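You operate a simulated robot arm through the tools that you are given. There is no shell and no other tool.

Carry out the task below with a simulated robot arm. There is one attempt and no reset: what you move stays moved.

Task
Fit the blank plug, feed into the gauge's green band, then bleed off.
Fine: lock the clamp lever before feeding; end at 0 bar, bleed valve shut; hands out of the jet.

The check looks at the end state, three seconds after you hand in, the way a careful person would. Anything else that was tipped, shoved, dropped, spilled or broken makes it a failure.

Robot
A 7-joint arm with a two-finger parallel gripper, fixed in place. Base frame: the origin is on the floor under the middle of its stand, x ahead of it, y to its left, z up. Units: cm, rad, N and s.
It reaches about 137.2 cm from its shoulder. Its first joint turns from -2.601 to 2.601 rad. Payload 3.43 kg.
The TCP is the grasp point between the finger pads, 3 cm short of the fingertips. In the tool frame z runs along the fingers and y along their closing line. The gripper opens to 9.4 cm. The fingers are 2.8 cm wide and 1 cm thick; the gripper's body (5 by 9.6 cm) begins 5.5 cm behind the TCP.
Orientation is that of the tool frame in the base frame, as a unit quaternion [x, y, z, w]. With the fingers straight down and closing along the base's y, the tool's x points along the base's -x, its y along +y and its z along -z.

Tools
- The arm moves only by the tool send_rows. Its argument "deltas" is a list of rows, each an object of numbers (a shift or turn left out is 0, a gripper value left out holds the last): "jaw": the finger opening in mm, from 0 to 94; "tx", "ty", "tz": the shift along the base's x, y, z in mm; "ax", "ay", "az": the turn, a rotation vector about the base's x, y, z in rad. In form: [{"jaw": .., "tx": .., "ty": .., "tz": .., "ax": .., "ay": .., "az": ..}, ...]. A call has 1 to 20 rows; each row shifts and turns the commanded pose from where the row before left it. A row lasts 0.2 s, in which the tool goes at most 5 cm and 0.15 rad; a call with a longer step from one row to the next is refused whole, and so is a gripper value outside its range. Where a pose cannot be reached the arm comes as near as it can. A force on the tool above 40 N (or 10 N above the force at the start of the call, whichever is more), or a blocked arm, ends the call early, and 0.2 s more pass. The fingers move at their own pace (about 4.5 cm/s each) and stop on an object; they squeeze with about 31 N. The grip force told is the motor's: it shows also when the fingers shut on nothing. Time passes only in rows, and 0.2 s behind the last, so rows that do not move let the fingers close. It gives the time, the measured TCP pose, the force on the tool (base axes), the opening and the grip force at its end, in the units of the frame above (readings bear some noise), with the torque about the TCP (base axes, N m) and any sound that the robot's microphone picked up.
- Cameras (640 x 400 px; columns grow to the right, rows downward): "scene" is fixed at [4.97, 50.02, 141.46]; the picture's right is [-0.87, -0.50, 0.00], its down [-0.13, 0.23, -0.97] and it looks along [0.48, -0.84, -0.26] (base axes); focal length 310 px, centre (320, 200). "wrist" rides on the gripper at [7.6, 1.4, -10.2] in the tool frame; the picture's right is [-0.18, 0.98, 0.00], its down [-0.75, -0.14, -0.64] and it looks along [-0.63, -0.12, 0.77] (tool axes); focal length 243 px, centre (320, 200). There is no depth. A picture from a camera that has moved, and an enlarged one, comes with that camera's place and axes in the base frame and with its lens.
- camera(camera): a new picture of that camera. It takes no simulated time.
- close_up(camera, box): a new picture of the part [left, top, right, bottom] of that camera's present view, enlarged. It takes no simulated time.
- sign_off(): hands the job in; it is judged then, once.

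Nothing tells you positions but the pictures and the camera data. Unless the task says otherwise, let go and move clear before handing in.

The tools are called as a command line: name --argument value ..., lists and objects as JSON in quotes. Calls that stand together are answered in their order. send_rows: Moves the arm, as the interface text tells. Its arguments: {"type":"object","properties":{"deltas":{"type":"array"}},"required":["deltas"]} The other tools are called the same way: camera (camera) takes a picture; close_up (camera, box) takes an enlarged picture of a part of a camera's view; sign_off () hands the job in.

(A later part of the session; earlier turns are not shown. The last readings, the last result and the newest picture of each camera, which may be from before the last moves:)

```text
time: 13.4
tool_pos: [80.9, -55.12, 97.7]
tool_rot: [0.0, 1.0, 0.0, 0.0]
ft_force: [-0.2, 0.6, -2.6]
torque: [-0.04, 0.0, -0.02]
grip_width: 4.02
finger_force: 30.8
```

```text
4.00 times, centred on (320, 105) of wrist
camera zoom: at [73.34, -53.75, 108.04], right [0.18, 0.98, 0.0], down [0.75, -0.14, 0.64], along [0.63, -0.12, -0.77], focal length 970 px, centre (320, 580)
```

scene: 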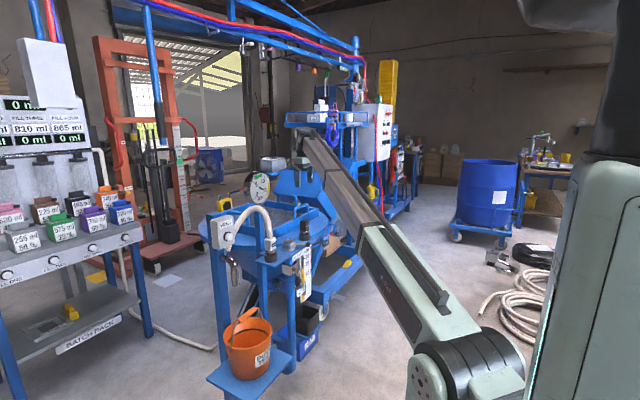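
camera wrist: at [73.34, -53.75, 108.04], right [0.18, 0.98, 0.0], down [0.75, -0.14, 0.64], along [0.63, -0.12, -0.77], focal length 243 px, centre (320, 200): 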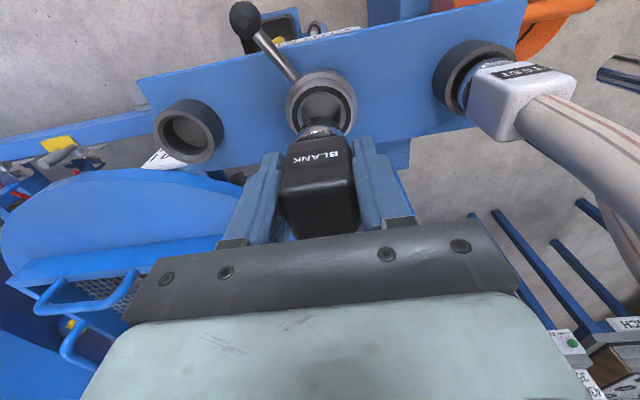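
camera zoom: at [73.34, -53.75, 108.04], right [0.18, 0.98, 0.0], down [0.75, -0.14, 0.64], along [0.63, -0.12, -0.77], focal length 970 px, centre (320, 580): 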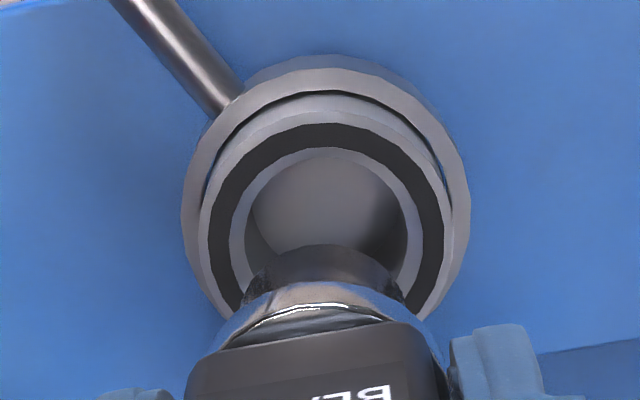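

The two views together say the plug needs about −2.5 mm in x and +1 mm in y, which also fits a clean 13.0 cm spacing. I'll correct, lower to just above the rim, and recheck.

send_rows --deltas '[{"tx": -2.5, "ty": 1}, {"tz": -10}, {"tz": -10}, {}]'

close_up --camera "scene" --box '[275, 222, 305, 252]'

close_up --camera "wrist" --box '[270, 55, 370, 155]'

```text
time: 14.4
tool_pos: [80.56, -55.09, 95.63]
tool_rot: [0.0, 1.0, 0.0, 0.0]
ft_force: [-0.8, -0.7, -3.4]
torque: [0.0, 0.0, -0.01]
grip_width: 4.02
finger_force: 30.9
```

```text
13.33 times, centred on (290, 237) of scene
camera zoom: at [4.97, 50.02, 141.46], right [-0.87, -0.5, 0.0], down [-0.13, 0.23, -0.97], along [0.48, -0.84, -0.26], focal length 4130 px, centre (720, -293)
```

zoom: 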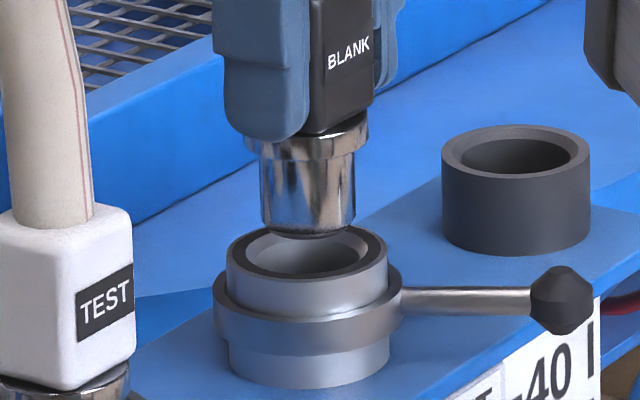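

```text
4.00 times, centred on (320, 105) of wrist
camera zoom: at [73.11, -53.78, 106.0], right [0.18, 0.98, 0.0], down [0.75, -0.14, 0.64], along [0.63, -0.12, -0.77], focal length 970 px, centre (320, 580)
```

zoom: 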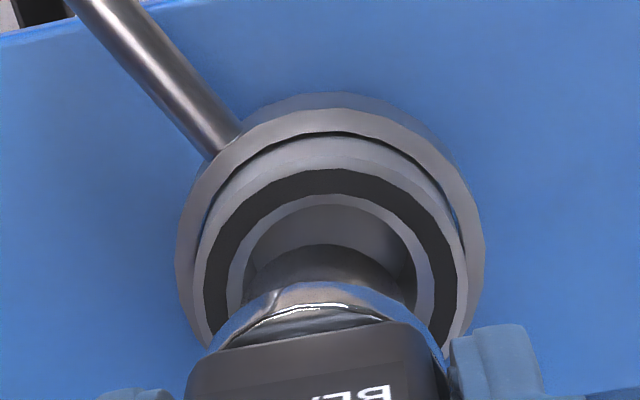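

The plug now lines up in x, with about 1.3 mm left in y. I'll correct that and begin the insertion in small steps while watching force.

send_rows --deltas '[{"ty": 1.3}, {"tz": -5}, {"tz": -5}, {"tz": -4}, {"tz": -3}, {}]'

close_up --camera "scene" --box '[275, 222, 305, 252]'

close_up --camera "wrist" --box '[270, 55, 370, 155]'

```text
time: 15.8
tool_pos: [80.72, -54.96, 93.99]
tool_rot: [0.0, 1.0, 0.0, -0.001]
ft_force: [0.4, -0.3, -2.1]
torque: [-0.01, 0.03, -0.02]
grip_width: 4.0
finger_force: 31.5
```

```text
13.33 times, centred on (290, 237) of scene
camera zoom: at [4.97, 50.02, 141.46], right [-0.87, -0.5, 0.0], down [-0.13, 0.23, -0.97], along [0.48, -0.84, -0.26], focal length 4130 px, centre (720, -293)
```

zoom: 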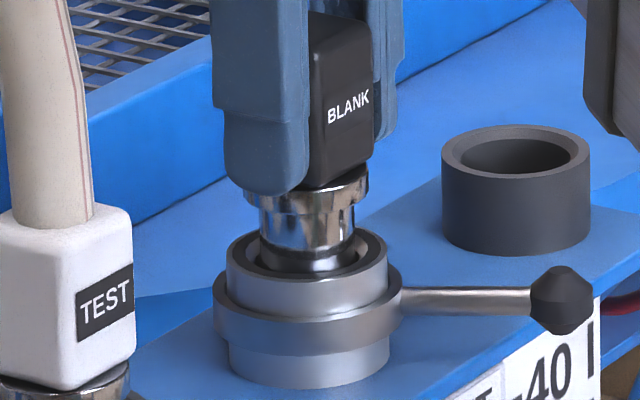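

```text
4.00 times, centred on (320, 105) of wrist
camera zoom: at [73.01, -53.56, 104.21], right [0.18, 0.98, 0.0], down [0.75, -0.14, 0.64], along [0.63, -0.12, -0.77], focal length 970 px, centre (320, 580)
```

zoom: 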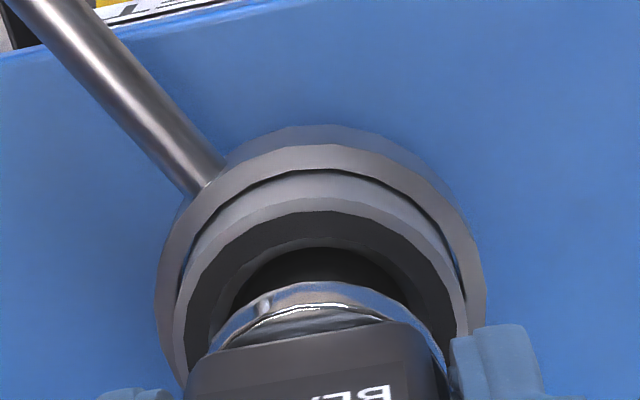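

The nipple is inside the mouth with no contact force. I'll continue down in 3 mm steps.

send_rows --deltas '[{"tz": -3}, {"tz": -3}, {"tz": -3}, {"tz": -3}, {}]'

close_up --camera "scene" --box '[275, 222, 305, 252]'

```text
time: 17.0
tool_pos: [80.63, -54.86, 92.75]
tool_rot: [0.001, 1.0, 0.001, 0.0]
ft_force: [-0.1, 0.5, -1.9]
torque: [0.02, -0.02, 0.02]
grip_width: 4.02
finger_force: 30.9
```

```text
13.33 times, centred on (290, 237) of scene
camera zoom: at [4.97, 50.02, 141.46], right [-0.87, -0.5, 0.0], down [-0.13, 0.23, -0.97], along [0.48, -0.84, -0.26], focal length 4130 px, centre (720, -293)
```

zoom: 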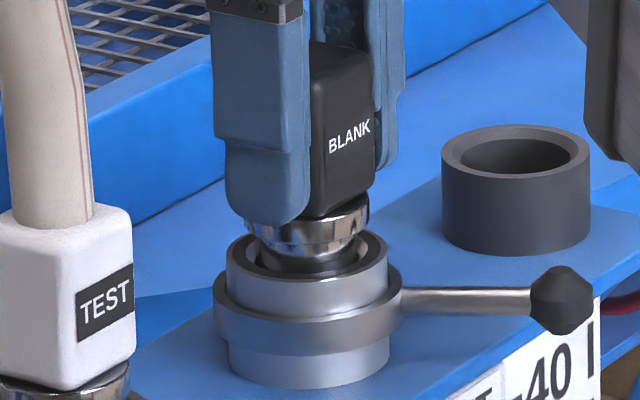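

send_rows --deltas '[{"tz": -2}, {"tz": -2}, {"tz": -2}, {"tz": -2}, {}]'

close_up --camera "scene" --box '[275, 222, 305, 252]'

close_up --camera "wrist" --box '[250, 55, 390, 195]'

```text
time: 18.2
tool_pos: [80.59, -54.97, 92.03]
tool_rot: [-0.001, 1.0, 0.0, 0.0]
ft_force: [0.1, 0.4, -2.7]
torque: [-0.03, 0.02, -0.04]
grip_width: 4.0
finger_force: 31.0
```

```text
13.33 times, centred on (290, 237) of scene
camera zoom: at [4.97, 50.02, 141.46], right [-0.87, -0.5, 0.0], down [-0.13, 0.23, -0.97], along [0.48, -0.84, -0.26], focal length 4130 px, centre (720, -293)
```

zoom: 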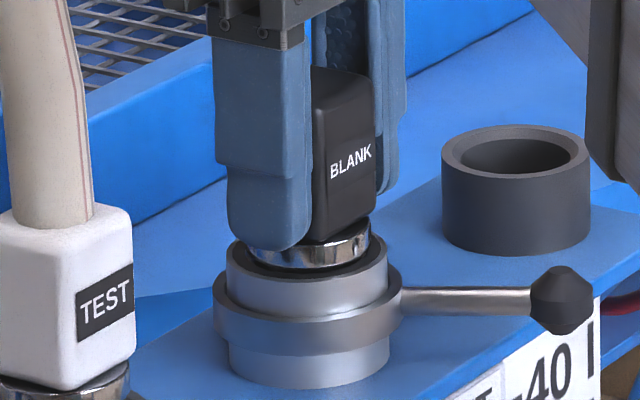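

```text
2.86 times, centred on (320, 125) of wrist
camera zoom: at [73.0, -53.6, 102.28], right [0.18, 0.98, 0.0], down [0.75, -0.14, 0.64], along [0.63, -0.12, -0.77], focal length 693 px, centre (320, 414)
```

zoom: 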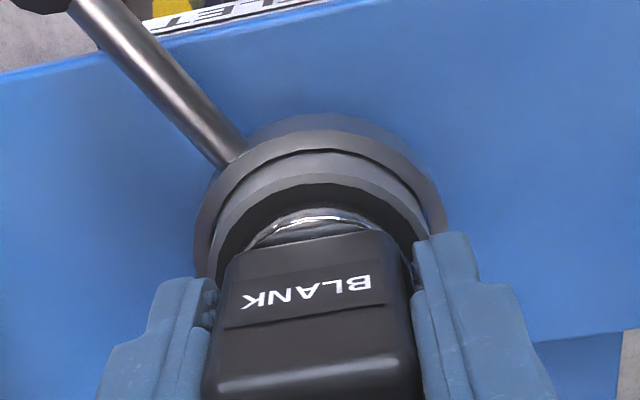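

The flange is almost at the rim and there is still no force. I'll keep going in fine steps until it contacts.

send_rows --deltas '[{"tz": -1.5}, {"tz": -1.5}, {"tz": -1}, {"tz": -1}, {}]'

close_up --camera "scene" --box '[275, 222, 305, 252]'

```text
time: 19.4
tool_pos: [80.57, -54.96, 91.74]
tool_rot: [0.0, 1.0, 0.0, 0.002]
ft_force: [4.3, -6.6, 29.5]
torque: [0.11, 0.0, 0.01]
grip_width: 4.03
finger_force: 30.8
```

```text
13.33 times, centred on (290, 237) of scene
camera zoom: at [4.97, 50.02, 141.46], right [-0.87, -0.5, 0.0], down [-0.13, 0.23, -0.97], along [0.48, -0.84, -0.26], focal length 4130 px, centre (720, -293)
```

zoom: 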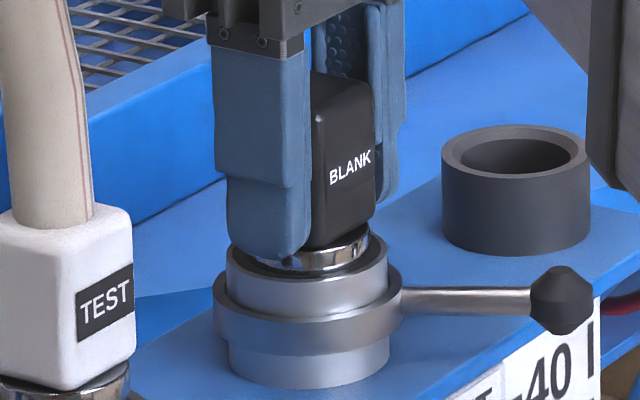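

I got 30 N of contact with the flange down on the seal, so the plug is seated. I'll release by opening slightly, then rise.

send_rows --deltas '[{"tz": 1}, {"jaw": 44}, {"jaw": 52}, {"jaw": 56}, {"jaw": 56}]'

close_up --camera "scene" --box '[275, 222, 305, 252]'

```text
time: 20.6
tool_pos: [80.76, -54.94, 91.61]
tool_rot: [0.0, 1.0, 0.0, -0.001]
ft_force: [0.5, -0.6, -0.4]
torque: [0.02, -0.01, -0.02]
grip_width: 5.6
finger_force: 0.1
```

```text
13.33 times, centred on (290, 237) of scene
camera zoom: at [4.97, 50.02, 141.46], right [-0.87, -0.5, 0.0], down [-0.13, 0.23, -0.97], along [0.48, -0.84, -0.26], focal length 4130 px, centre (720, -293)
```

zoom: 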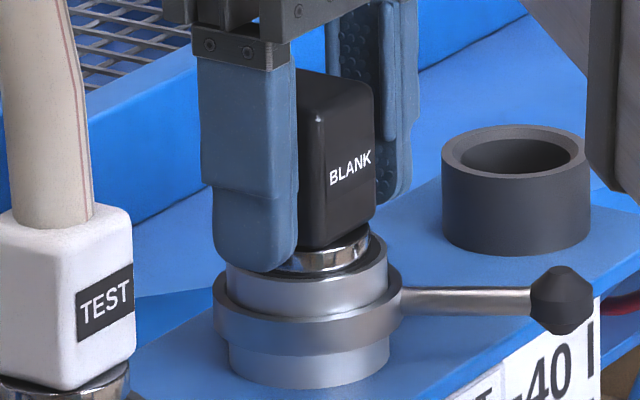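

The plug stands in the outlet. I'll rise straight up, move back, and look at it and the clamp lever.

send_rows --deltas '[{"tz": 10}, {"tz": 25}, {"tz": 35}, {"tz": 40}, {"tz": 30}, {"tz": 10}]'

camera --camera "wrist"

close_up --camera "scene" --box '[260, 210, 320, 270]'

```text
time: 22.0
tool_pos: [80.77, -55.03, 106.71]
tool_rot: [0.0, 1.0, 0.0, 0.0]
ft_force: [-0.7, -0.4, 0.3]
torque: [-0.03, 0.03, 0.03]
grip_width: 5.58
finger_force: 0.0
```

```text
taken
camera wrist: at [73.1, -53.59, 116.9], right [0.18, 0.98, 0.0], down [0.75, -0.14, 0.64], along [0.63, -0.12, -0.77], focal length 243 px, centre (320, 200)
```

wrist: 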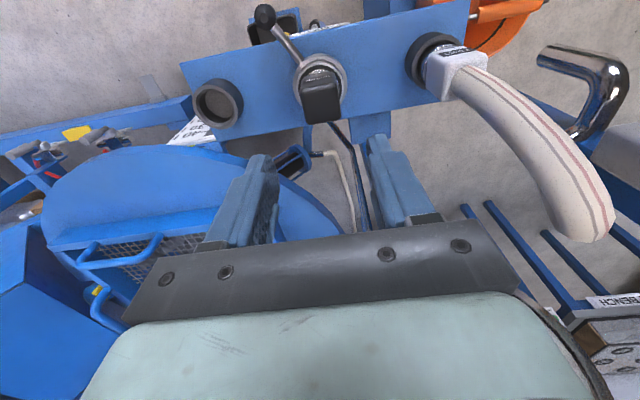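

```text
6.67 times, centred on (290, 240) of scene
camera zoom: at [4.97, 50.02, 141.46], right [-0.87, -0.5, 0.0], down [-0.13, 0.23, -0.97], along [0.48, -0.84, -0.26], focal length 2065 px, centre (520, -67)
```

zoom: 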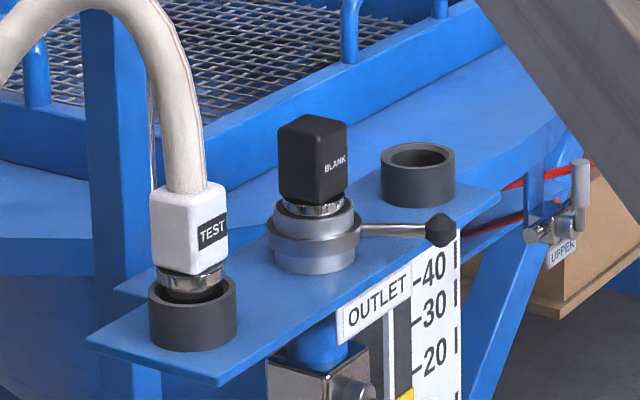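

The plug stands upright in the outlet. The clamp lever's ball knob is at about (73.7,-59.3,86), overhanging the panel's front edge, and the lever points at roughly 210°. I'll look at it from the front once more, then push it gently with closed fingers to see which way it swings.

send_rows --deltas '[{"tx": -30, "jaw": 0}, {"tx": -40, "ty": -20}, {"tx": -5, "ty": -30}, {"ty": -40}, {"ty": -7}]'

camera --camera "wrist"

camera --camera "scene"

```text
time: 23.2
tool_pos: [73.14, -64.68, 106.82]
tool_rot: [0.001, 1.0, 0.0, 0.0]
ft_force: [-0.1, 0.9, -0.6]
torque: [0.04, 0.02, 0.0]
grip_width: 0.01
finger_force: 31.1
```

```text
taken
camera wrist: at [65.49, -63.27, 116.97], right [0.18, 0.98, 0.0], down [0.75, -0.14, 0.64], along [0.63, -0.12, -0.77], focal length 243 px, centre (320, 200)
```

wrist: 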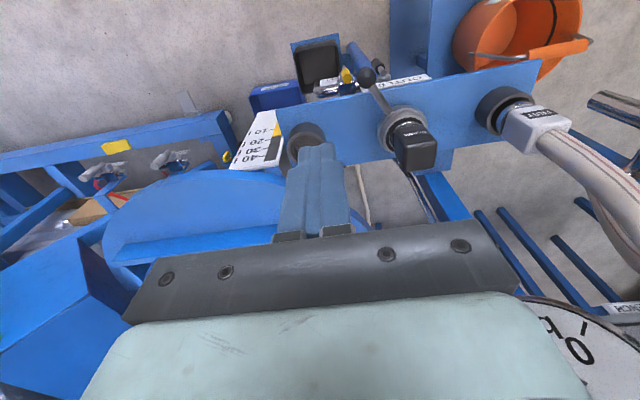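

```text
taken
```

scene: 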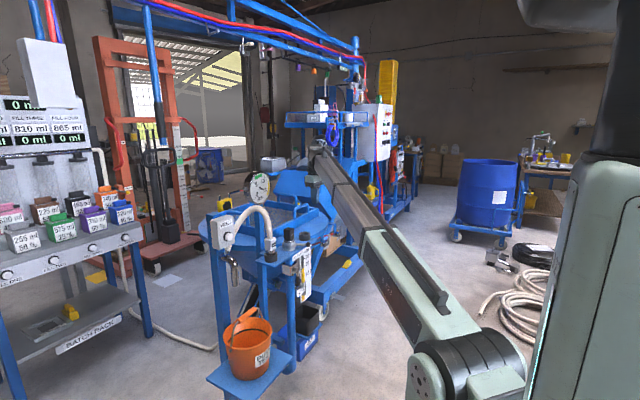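

The knob is confirmed at about (73.5,-59.3,86). I'll descend beside it on its −y side with the fingers closed.

send_rows --deltas '[{"tz": -40}, {"tz": -40}, {"tz": -40}, {"tz": -40}, {"tz": -20}, {"tz": -8}]'

close_up --camera "scene" --box '[265, 210, 345, 280]'

camera --camera "wrist"

```text
time: 24.6
tool_pos: [73.09, -64.73, 87.77]
tool_rot: [0.001, 1.0, 0.0, 0.001]
ft_force: [-0.2, -0.1, -0.3]
torque: [0.03, -0.03, -0.02]
grip_width: 0.01
finger_force: 31.7
```

```text
5.71 times, centred on (305, 245) of scene
camera zoom: at [4.97, 50.02, 141.46], right [-0.87, -0.5, 0.0], down [-0.13, 0.23, -0.97], along [0.48, -0.84, -0.26], focal length 1770 px, centre (406, -57)
```

zoom: 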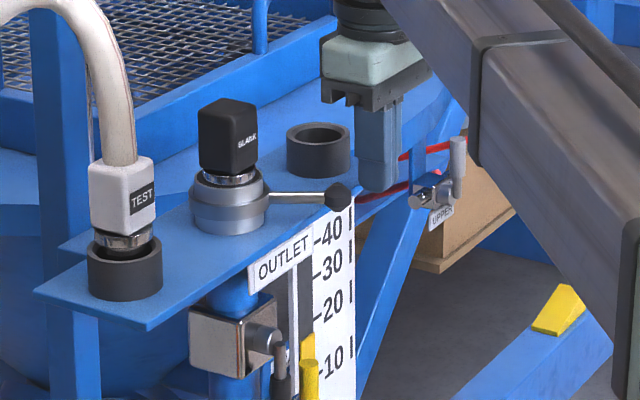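

```text
taken
camera wrist: at [65.52, -63.27, 98.12], right [0.18, 0.98, 0.0], down [0.75, -0.14, 0.64], along [0.63, -0.12, -0.77], focal length 243 px, centre (320, 200)
```

wrist: 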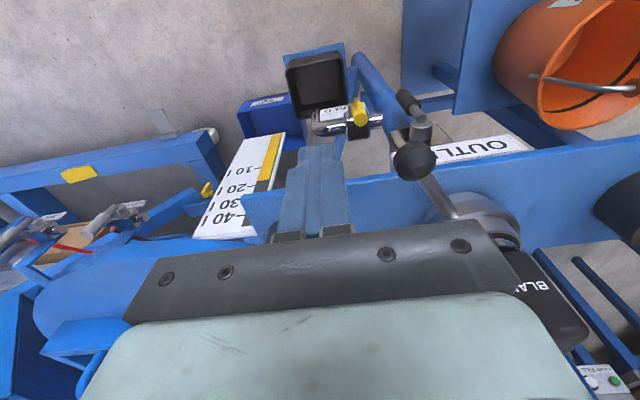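

The fingertips are level with the knob, about 3.4 cm from its side. I'll approach and push gently toward +y, watching the force.

send_rows --deltas '[{"ty": 15}, {"ty": 13}, {"ty": 5}, {"ty": 5}, {"ty": 5}, {"ty": 5}]'

close_up --camera "scene" --box '[265, 210, 345, 280]'

camera --camera "wrist"

```text
time: 26.0
tool_pos: [72.99, -59.8, 87.78]
tool_rot: [0.0, 1.0, 0.0, 0.0]
ft_force: [-0.8, -0.6, 0.0]
torque: [-0.02, 0.01, 0.02]
grip_width: 0.0
finger_force: 30.7
```

```text
5.71 times, centred on (305, 245) of scene
camera zoom: at [4.97, 50.02, 141.46], right [-0.87, -0.5, 0.0], down [-0.13, 0.23, -0.97], along [0.48, -0.84, -0.26], focal length 1770 px, centre (406, -57)
```

zoom: 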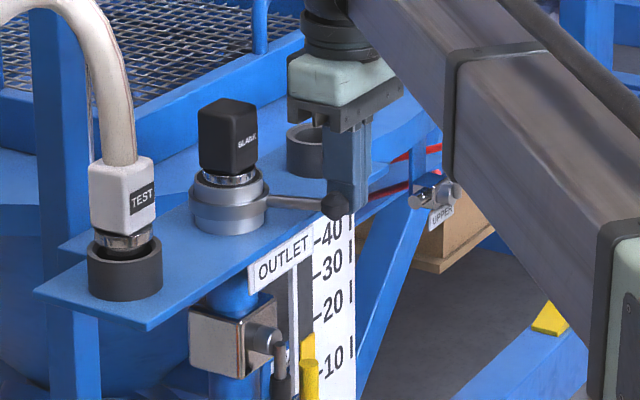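

```text
taken
camera wrist: at [65.47, -58.43, 98.05], right [0.18, 0.98, 0.0], down [0.75, -0.14, 0.64], along [0.63, -0.12, -0.77], focal length 243 px, centre (320, 200)
```

wrist: 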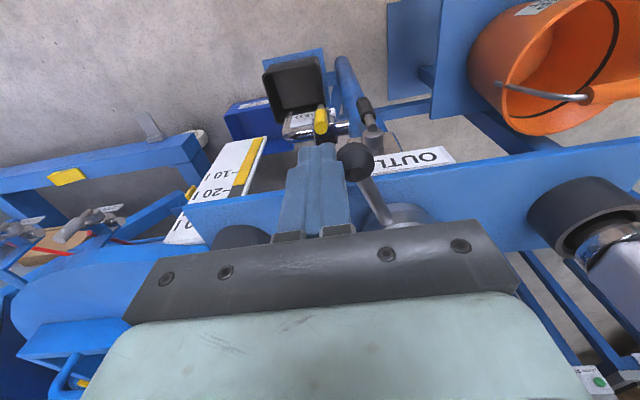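

The knob moves easily toward +y. I'll continue pushing along the arc in small steps.

send_rows --deltas '[{"ty": 6}, {"ty": 6}, {"ty": 6}, {"ty": 6}, {"ty": 6}, {"ty": 6}]'

close_up --camera "scene" --box '[265, 210, 345, 280]'

camera --camera "wrist"

```text
time: 27.4
tool_pos: [73.17, -56.31, 87.91]
tool_rot: [0.001, 1.0, 0.0, 0.0]
ft_force: [-0.9, 0.6, -1.3]
torque: [-0.01, -0.01, -0.03]
grip_width: 0.03
finger_force: 31.0
```

```text
5.71 times, centred on (305, 245) of scene
camera zoom: at [4.97, 50.02, 141.46], right [-0.87, -0.5, 0.0], down [-0.13, 0.23, -0.97], along [0.48, -0.84, -0.26], focal length 1770 px, centre (406, -57)
```

zoom: 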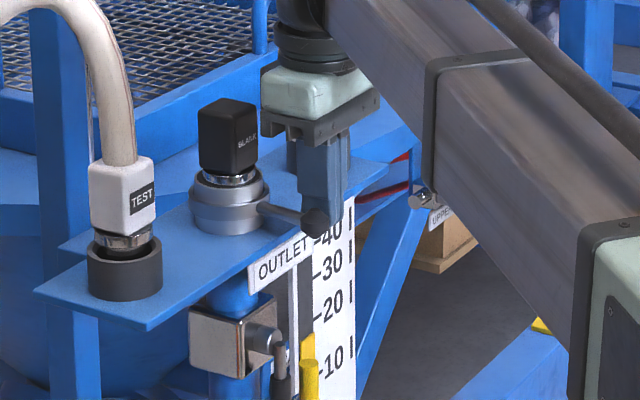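

```text
taken
camera wrist: at [65.52, -54.88, 98.14], right [0.18, 0.98, 0.0], down [0.75, -0.14, 0.64], along [0.63, -0.12, -0.77], focal length 243 px, centre (320, 200)
```

wrist: 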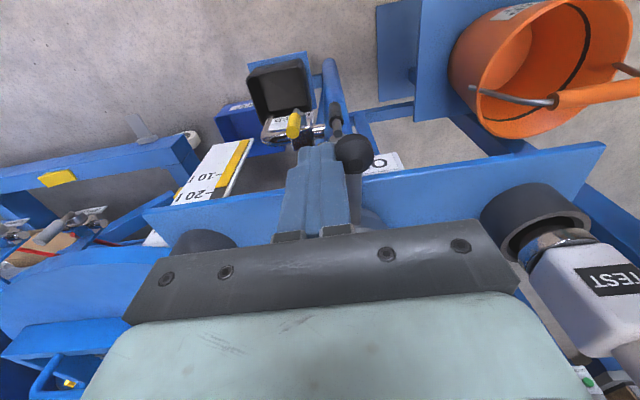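

send_rows --deltas '[{"ty": 6}, {"ty": 6}, {"ty": 6}, {"ty": 6}, {"ty": 6}]'

close_up --camera "scene" --box '[265, 210, 345, 280]'

camera --camera "wrist"

```text
time: 28.6
tool_pos: [73.09, -53.23, 87.77]
tool_rot: [0.0, 1.0, 0.001, 0.0]
ft_force: [0.7, -0.4, 0.1]
torque: [-0.01, -0.02, -0.02]
grip_width: 0.01
finger_force: 31.1
```

```text
5.71 times, centred on (305, 245) of scene
camera zoom: at [4.97, 50.02, 141.46], right [-0.87, -0.5, 0.0], down [-0.13, 0.23, -0.97], along [0.48, -0.84, -0.26], focal length 1770 px, centre (406, -57)
```

zoom: 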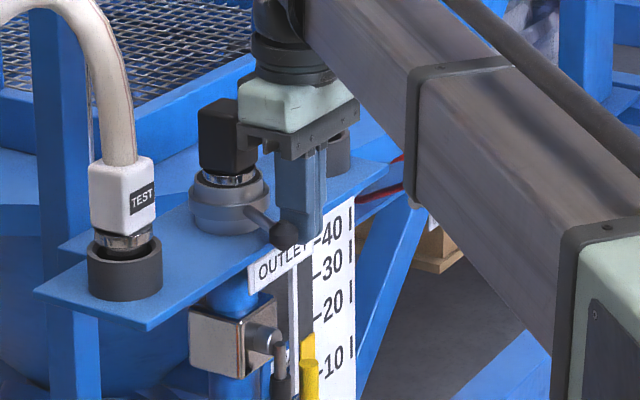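

```text
taken
camera wrist: at [65.53, -51.9, 98.14], right [0.18, 0.98, 0.0], down [0.75, -0.14, 0.64], along [0.63, -0.12, -0.77], focal length 243 px, centre (320, 200)
```

wrist: 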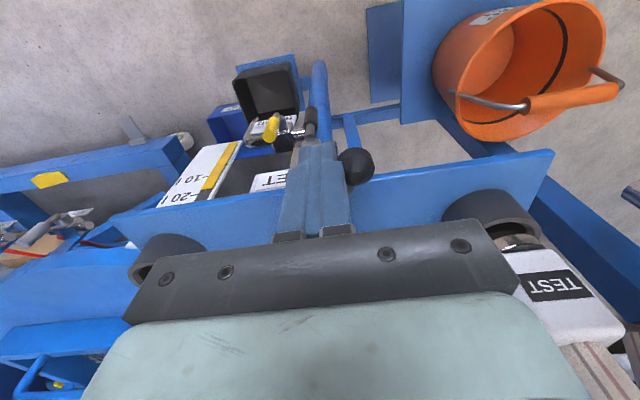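

The lever has swung to about 154° without resistance or a stop. I'll raise slightly to clear the panel and follow the arc further.

send_rows --deltas '[{"tz": 5}, {"ty": 6, "tx": 2}, {"ty": 6, "tx": 3}, {"ty": 5, "tx": 4}, {"ty": 5, "tx": 4}]'

close_up --camera "scene" --box '[265, 210, 345, 280]'

camera --camera "wrist"

```text
time: 29.5
tool_pos: [73.27, -52.57, 88.32]
tool_rot: [0.004, 1.0, -0.007, -0.003]
ft_force: [-8.0, -14.7, -0.5]
torque: [-0.35, 0.14, -0.03]
grip_width: 0.01
finger_force: 31.3
stopped in row 4: the force on the tool passed its limit at 45 N (the readings are from after the stop); the commanded pose is now the measured one
```

```text
5.71 times, centred on (305, 245) of scene
camera zoom: at [4.97, 50.02, 141.46], right [-0.87, -0.5, 0.0], down [-0.13, 0.23, -0.97], along [0.48, -0.84, -0.26], focal length 1770 px, centre (406, -57)
```

zoom: 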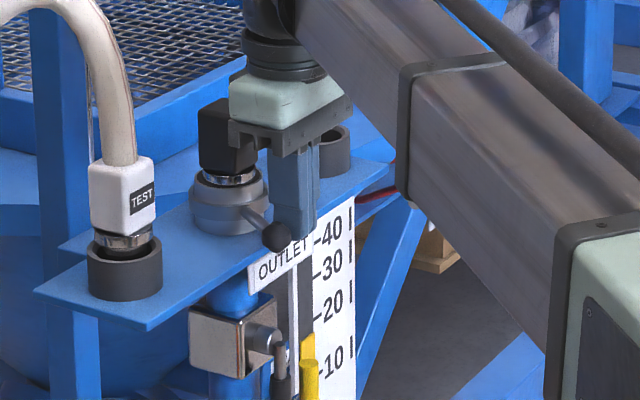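

```text
taken
camera wrist: at [65.79, -51.07, 98.69], right [0.19, 0.98, -0.02], down [0.76, -0.14, 0.64], along [0.62, -0.13, -0.77], focal length 243 px, centre (320, 200)
```

wrist: 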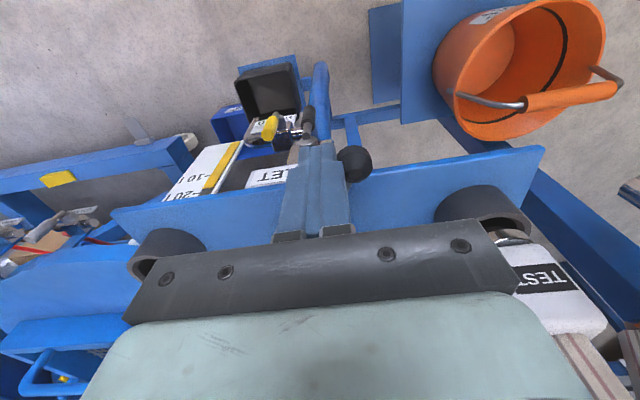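

The lever has reached a hard stop at about 150°, mirrored from its 210° start, so I take it as locked. I'll back off, undo the small twist, rise, and look.

send_rows --deltas '[{"ty": -12, "ax": 0.014, "ay": -0.006, "az": 0.008}, {"ty": -10}, {"tz": 30, "tx": -5}, {"tz": 40, "tx": -10}, {"tz": 40, "tx": -10}, {"tz": 40}]'

camera --camera "wrist"

close_up --camera "scene" --box '[255, 215, 335, 285]'

```text
time: 30.9
tool_pos: [70.87, -54.75, 103.48]
tool_rot: [0.0, 1.0, 0.002, -0.001]
ft_force: [0.3, -0.2, -0.3]
torque: [0.01, 0.0, 0.03]
grip_width: 0.02
finger_force: 30.7
```

```text
taken
camera wrist: at [63.26, -53.39, 113.73], right [0.18, 0.98, 0.0], down [0.75, -0.14, 0.64], along [0.63, -0.11, -0.77], focal length 243 px, centre (320, 200)
```

wrist: 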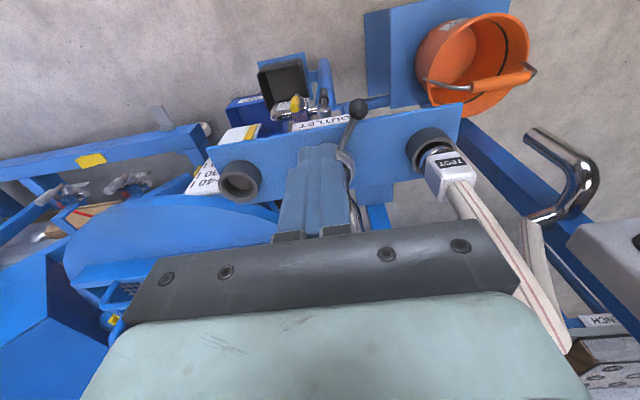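

```text
5.71 times, centred on (295, 250) of scene
camera zoom: at [4.97, 50.02, 141.46], right [-0.87, -0.5, 0.0], down [-0.13, 0.23, -0.97], along [0.48, -0.84, -0.26], focal length 1770 px, centre (463, -86)
```

zoom: 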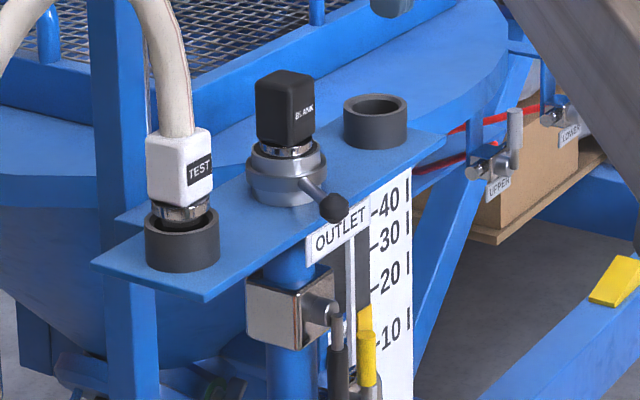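

The lever is now at its locked end. I'll enlarge the bleed valve and the silver block to understand their current state.

close_up --camera "wrist" --box '[240, 40, 380, 140]'

close_up --camera "scene" --box '[275, 255, 325, 325]'

```text
4.00 times, centred on (310, 90) of wrist
camera zoom: at [63.26, -53.39, 113.73], right [0.18, 0.98, 0.0], down [0.75, -0.14, 0.64], along [0.63, -0.11, -0.77], focal length 970 px, centre (360, 640)
```

zoom: 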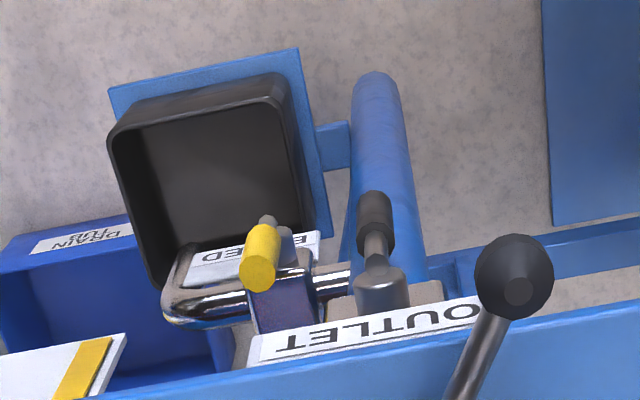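

```text
5.71 times, centred on (300, 290) of scene
camera zoom: at [4.97, 50.02, 141.46], right [-0.87, -0.5, 0.0], down [-0.13, 0.23, -0.97], along [0.48, -0.84, -0.26], focal length 1770 px, centre (434, -314)
```

zoom: 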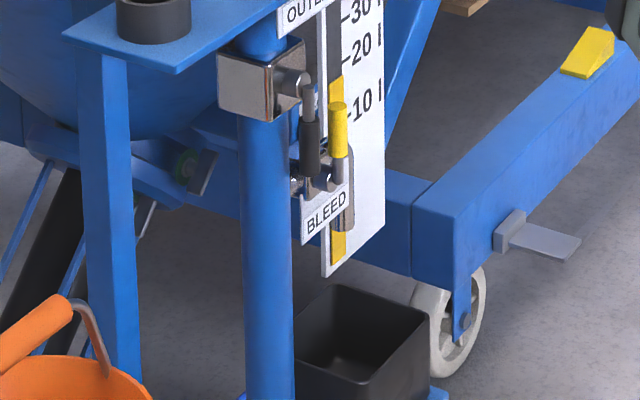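

The bleed handle (yellow) stands across its pipe, so it is closed, and the silver valve's handle is in line with its pipe, so it is open. The plug is in and the clamp lever is at its locked end. Next is FEED: the button cap is at about (86,-24.6,99.4) and faces −x. I'll approach with the fingers level so the gauge stays visible in the scene camera, and first tilt and move well in front of it.

send_rows --deltas '[{"tx": -5, "ty": 20, "ay": -0.12}, {"tx": -5, "ty": 30, "ay": -0.13}, {"tx": -5, "ty": 40, "ay": -0.13}, {"tx": -5, "ty": 40, "ay": -0.13}, {"ty": 40, "ay": -0.13}, {"ty": 40, "ay": -0.13}, {"ty": 40, "ay": -0.13}, {"ty": 40, "ay": -0.1}, {"ty": 10}]'

camera --camera "wrist"

camera --camera "scene"

```text
time: 32.9
tool_pos: [69.08, -24.72, 103.45]
tool_rot: [-0.001, 0.877, 0.0, 0.48]
ft_force: [-0.3, 0.7, -0.8]
torque: [0.0, 0.0, -0.02]
grip_width: 0.0
finger_force: 30.9
```

```text
taken
camera wrist: at [56.19, -23.38, 102.54], right [0.1, 0.98, 0.15], down [-0.13, -0.14, 0.98], along [0.99, -0.12, 0.12], focal length 243 px, centre (320, 200)
```

wrist: 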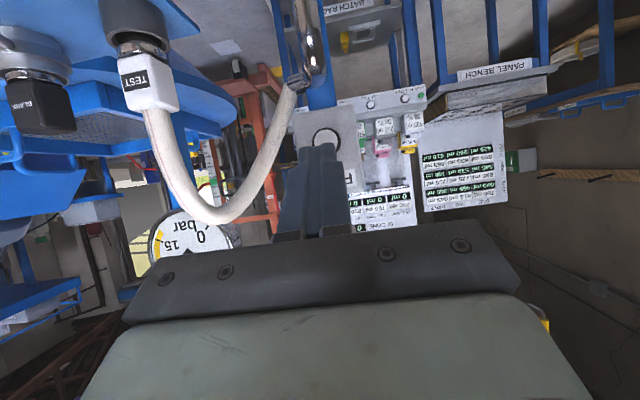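

```text
taken
```

scene: 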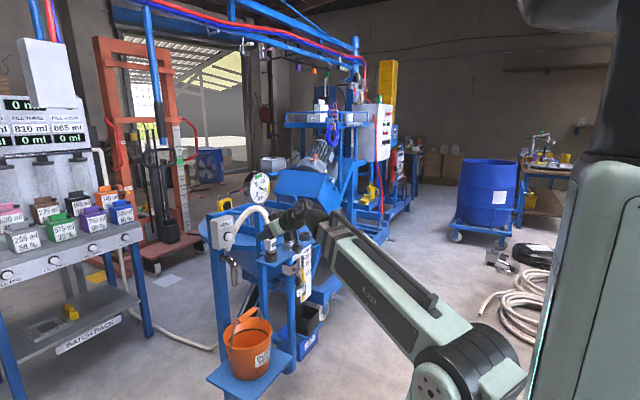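

The gauge is visible in the scene camera in this posture. I'll tilt a bit more toward level, lower to button height, and then approach.

send_rows --deltas '[{"ay": -0.1, "tz": -10}, {"ay": -0.1, "tz": -15}, {"ay": -0.1, "tz": -15}, {"tx": 20}, {"tx": 30}, {"tx": 30}]'

camera --camera "wrist"

camera --camera "scene"

```text
time: 34.3
tool_pos: [76.89, -24.78, 99.29]
tool_rot: [-0.001, 0.796, 0.0, 0.605]
ft_force: [0.7, 0.0, 0.1]
torque: [0.02, 0.02, 0.01]
grip_width: 0.0
finger_force: 31.0
```

```text
taken
camera wrist: at [64.94, -23.54, 94.69], right [0.05, 0.98, 0.18], down [-0.42, -0.14, 0.9], along [0.91, -0.12, 0.4], focal length 243 px, centre (320, 200)
```

wrist: 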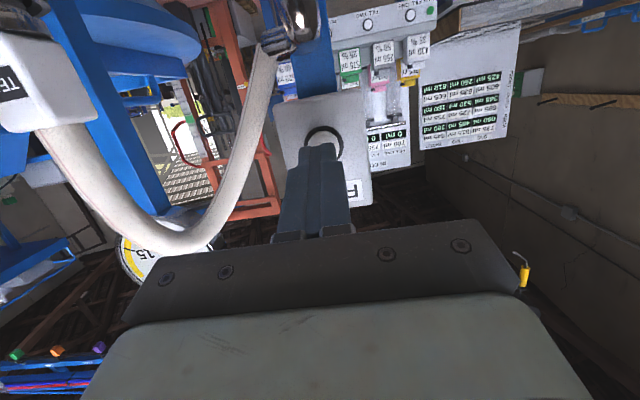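

```text
taken
```

scene: 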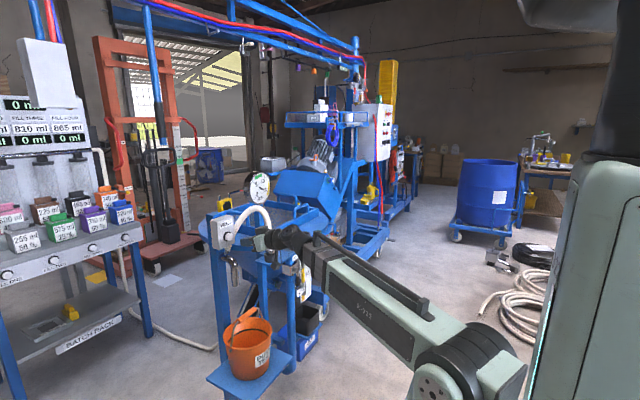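

The gauge is fully visible now. I'll check the fingertips against the button up close.

close_up --camera "scene" --box '[200, 200, 280, 260]'

close_up --camera "wrist" --box '[260, 80, 400, 210]'

close_up --camera "scene" --box '[245, 168, 277, 206]'

```text
6.67 times, centred on (240, 230) of scene
camera zoom: at [4.97, 50.02, 141.46], right [-0.87, -0.5, 0.0], down [-0.13, 0.23, -0.97], along [0.48, -0.84, -0.26], focal length 2065 px, centre (853, 0)
```

zoom: 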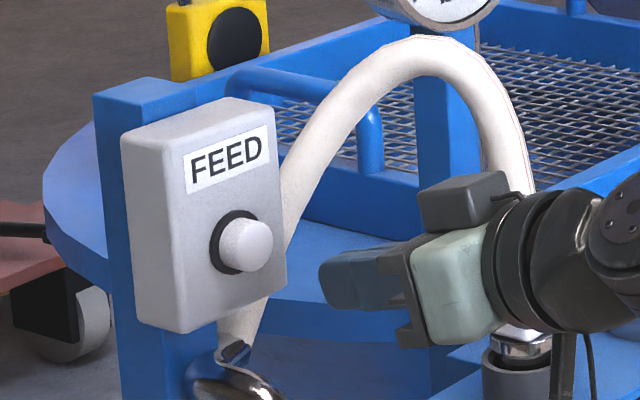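

```text
3.08 times, centred on (330, 145) of wrist
camera zoom: at [64.94, -23.54, 94.69], right [0.05, 0.98, 0.18], down [-0.42, -0.14, 0.9], along [0.91, -0.12, 0.4], focal length 746 px, centre (289, 369)
```

zoom: 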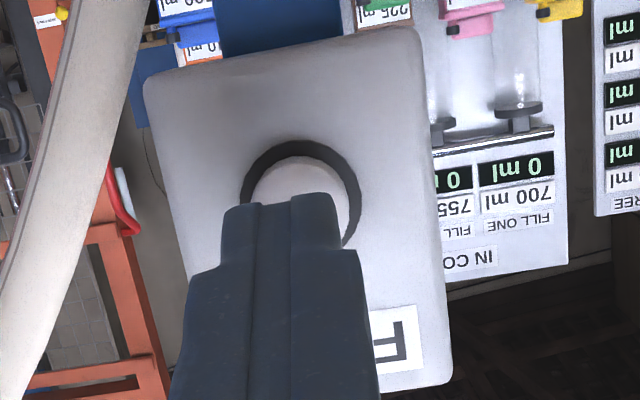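

```text
10.53 times, centred on (261, 187) of scene
camera zoom: at [4.97, 50.02, 141.46], right [-0.87, -0.5, 0.0], down [-0.13, 0.23, -0.97], along [0.48, -0.84, -0.26], focal length 3260 px, centre (941, 337)
```

zoom: 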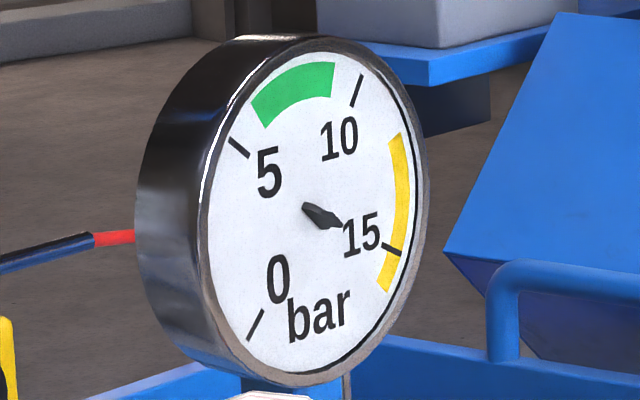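

The button cap measures at about (86,-25,99.2), and the fingertips are 6 cm short of it and well lined up. I'll advance 5 cm, then check again before touching.

send_rows --deltas '[{"tx": 25, "ty": -1.5}, {"tx": 20}, {"tx": 5}]'

close_up --camera "scene" --box '[200, 200, 280, 260]'

close_up --camera "wrist" --box '[260, 80, 400, 210]'

close_up --camera "scene" --box '[235, 165, 285, 210]'

```text
time: 35.1
tool_pos: [81.78, -24.98, 99.32]
tool_rot: [-0.001, 0.796, 0.0, 0.605]
ft_force: [0.0, -0.2, -0.1]
torque: [0.01, -0.01, 0.01]
grip_width: 0.0
finger_force: 31.0
```

```text
6.67 times, centred on (240, 230) of scene
camera zoom: at [4.97, 50.02, 141.46], right [-0.87, -0.5, 0.0], down [-0.13, 0.23, -0.97], along [0.48, -0.84, -0.26], focal length 2065 px, centre (853, 0)
```

zoom: 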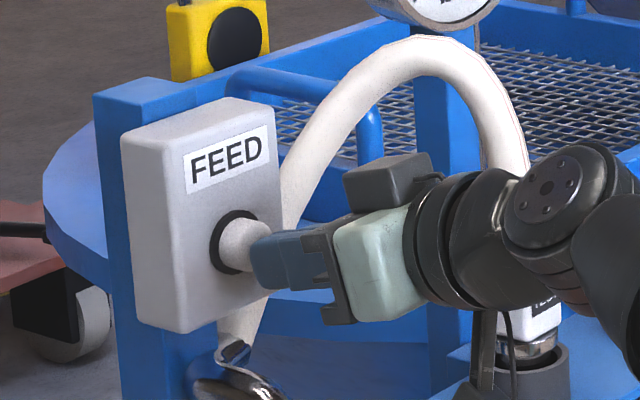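

```text
3.08 times, centred on (330, 145) of wrist
camera zoom: at [69.95, -23.58, 94.78], right [0.05, 0.98, 0.18], down [-0.42, -0.14, 0.9], along [0.91, -0.12, 0.4], focal length 746 px, centre (289, 369)
```

zoom: 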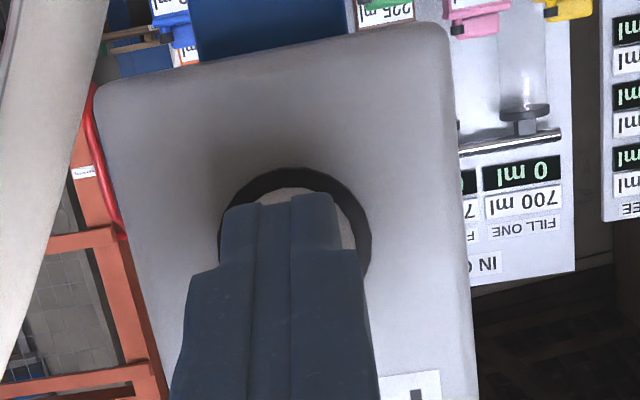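

```text
8.89 times, centred on (260, 188) of scene
camera zoom: at [4.97, 50.02, 141.46], right [-0.87, -0.5, 0.0], down [-0.13, 0.23, -0.97], along [0.48, -0.84, -0.26], focal length 2753 px, centre (853, 311)
```

zoom: 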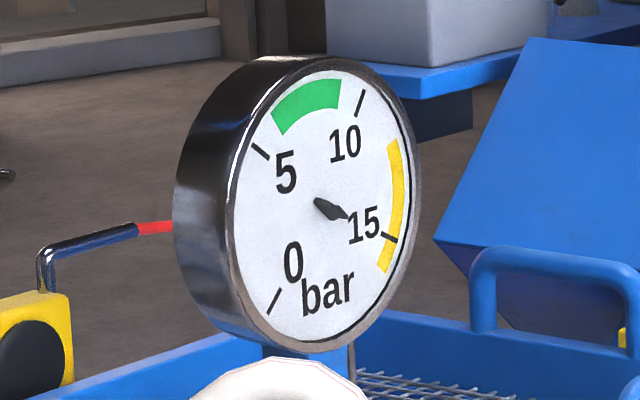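

The tip is about 1 cm from the cap. I'll creep in now in small steps and check the force and gauge each time.

send_rows --deltas '[{"tx": 3}, {"tx": 3}, {"tx": 2}]'

close_up --camera "scene" --box '[215, 215, 265, 255]'

close_up --camera "scene" --box '[245, 168, 277, 206]'

```text
time: 35.9
tool_pos: [82.57, -24.83, 99.45]
tool_rot: [-0.002, 0.796, 0.001, 0.605]
ft_force: [-11.8, -2.3, -0.7]
torque: [-0.01, -0.06, -0.06]
grip_width: 0.0
finger_force: 31.0
heard: click
```

```text
10.00 times, centred on (240, 235) of scene
camera zoom: at [4.97, 50.02, 141.46], right [-0.87, -0.5, 0.0], down [-0.13, 0.23, -0.97], along [0.48, -0.84, -0.26], focal length 3097 px, centre (1120, -150)
```

zoom: 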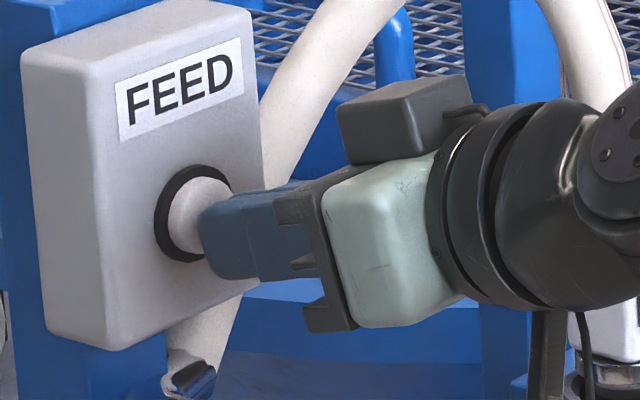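

```text
10.53 times, centred on (261, 187) of scene
camera zoom: at [4.97, 50.02, 141.46], right [-0.87, -0.5, 0.0], down [-0.13, 0.23, -0.97], along [0.48, -0.84, -0.26], focal length 3260 px, centre (941, 337)
```

zoom: 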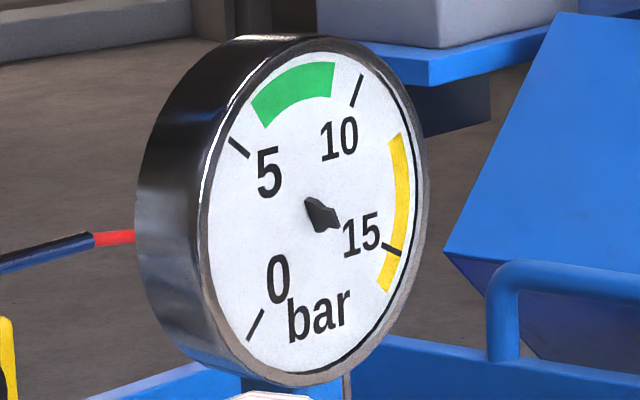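

A click was heard at 12 N, so the button is pressed, and the gauge hub has begun to turn. I'll zoom in on the hub to read how far.

close_up --camera "scene" --box '[257, 181, 269, 193]'

close_up --camera "wrist" --box '[60, 180, 220, 300]'

```text
16.00 times, centred on (263, 187) of scene
camera zoom: at [4.97, 50.02, 141.46], right [-0.87, -0.5, 0.0], down [-0.13, 0.23, -0.97], along [0.48, -0.84, -0.26], focal length 4956 px, centre (1232, 408)
```

zoom: 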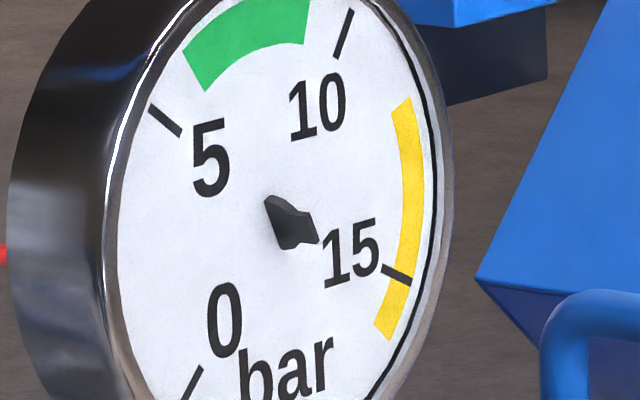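

```text
3.33 times, centred on (140, 240) of wrist
camera zoom: at [70.7, -23.55, 94.81], right [0.05, 0.98, 0.18], down [-0.42, -0.14, 0.9], along [0.91, -0.12, 0.4], focal length 809 px, centre (920, 67)
```

zoom: 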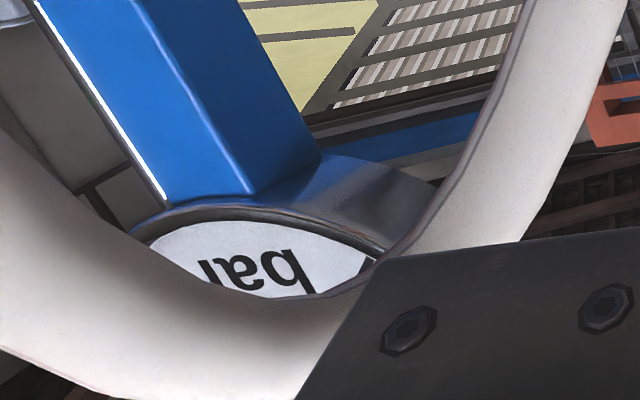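

I calibrated the dial: 0 bar is at 225°, the scale is 16.9°/bar, and the green band is 6–9 bar. The hub slot sits square to the needle direction and has turned about 18°, so the gauge now reads ≈1.1 bar. I'll hold for one short row and read the rate.

send_rows --deltas '[{}]'

close_up --camera "scene" --box '[257, 181, 269, 193]'

```text
time: 36.3
tool_pos: [82.56, -24.78, 99.46]
tool_rot: [-0.001, 0.796, -0.001, 0.605]
ft_force: [-14.3, -2.4, -1.7]
torque: [-0.01, 0.01, -0.03]
grip_width: 0.01
finger_force: 31.0
```

```text
16.00 times, centred on (263, 187) of scene
camera zoom: at [4.97, 50.02, 141.46], right [-0.87, -0.5, 0.0], down [-0.13, 0.23, -0.97], along [0.48, -0.84, -0.26], focal length 4956 px, centre (1232, 408)
```

zoom: 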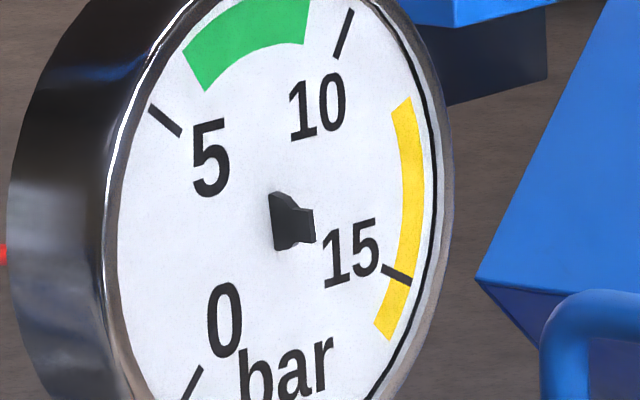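

The gauge reads about 2.2 bar, rising roughly 1.1 bar per 0.4 s. I'll hold about 1 s more and read again.

send_rows --deltas '[{}, {}, {}]'

close_up --camera "scene" --box '[257, 181, 269, 193]'

```text
time: 37.1
tool_pos: [82.64, -24.82, 99.32]
tool_rot: [-0.002, 0.796, 0.0, 0.605]
ft_force: [-13.9, -2.7, -3.1]
torque: [0.0, 0.01, -0.06]
grip_width: 0.0
finger_force: 31.5
```

```text
16.00 times, centred on (263, 187) of scene
camera zoom: at [4.97, 50.02, 141.46], right [-0.87, -0.5, 0.0], down [-0.13, 0.23, -0.97], along [0.48, -0.84, -0.26], focal length 4956 px, centre (1232, 408)
```

zoom: 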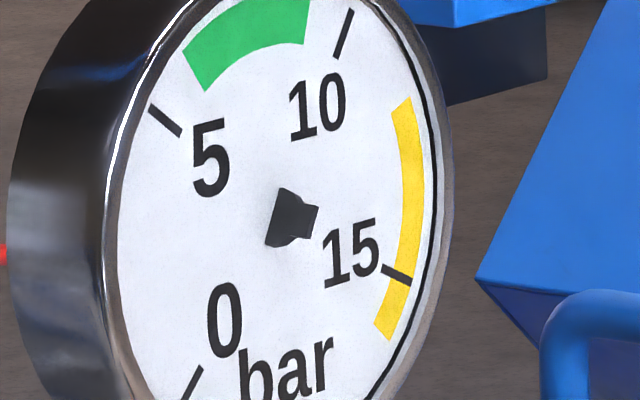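

About 4.2 bar. I'll hold for another 0.6 s.

send_rows --deltas '[{}, {}]'

close_up --camera "scene" --box '[257, 181, 269, 193]'

```text
time: 37.7
tool_pos: [82.58, -24.89, 99.38]
tool_rot: [-0.001, 0.796, 0.0, 0.606]
ft_force: [-14.8, -2.6, -2.6]
torque: [-0.01, 0.06, -0.06]
grip_width: 0.01
finger_force: 31.0
```

```text
16.00 times, centred on (263, 187) of scene
camera zoom: at [4.97, 50.02, 141.46], right [-0.87, -0.5, 0.0], down [-0.13, 0.23, -0.97], along [0.48, -0.84, -0.26], focal length 4956 px, centre (1232, 408)
```

zoom: 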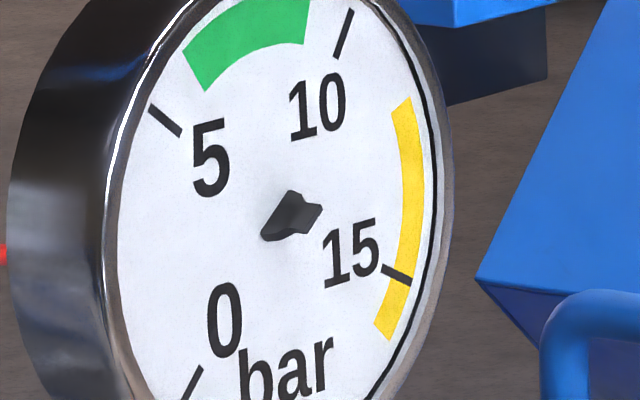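

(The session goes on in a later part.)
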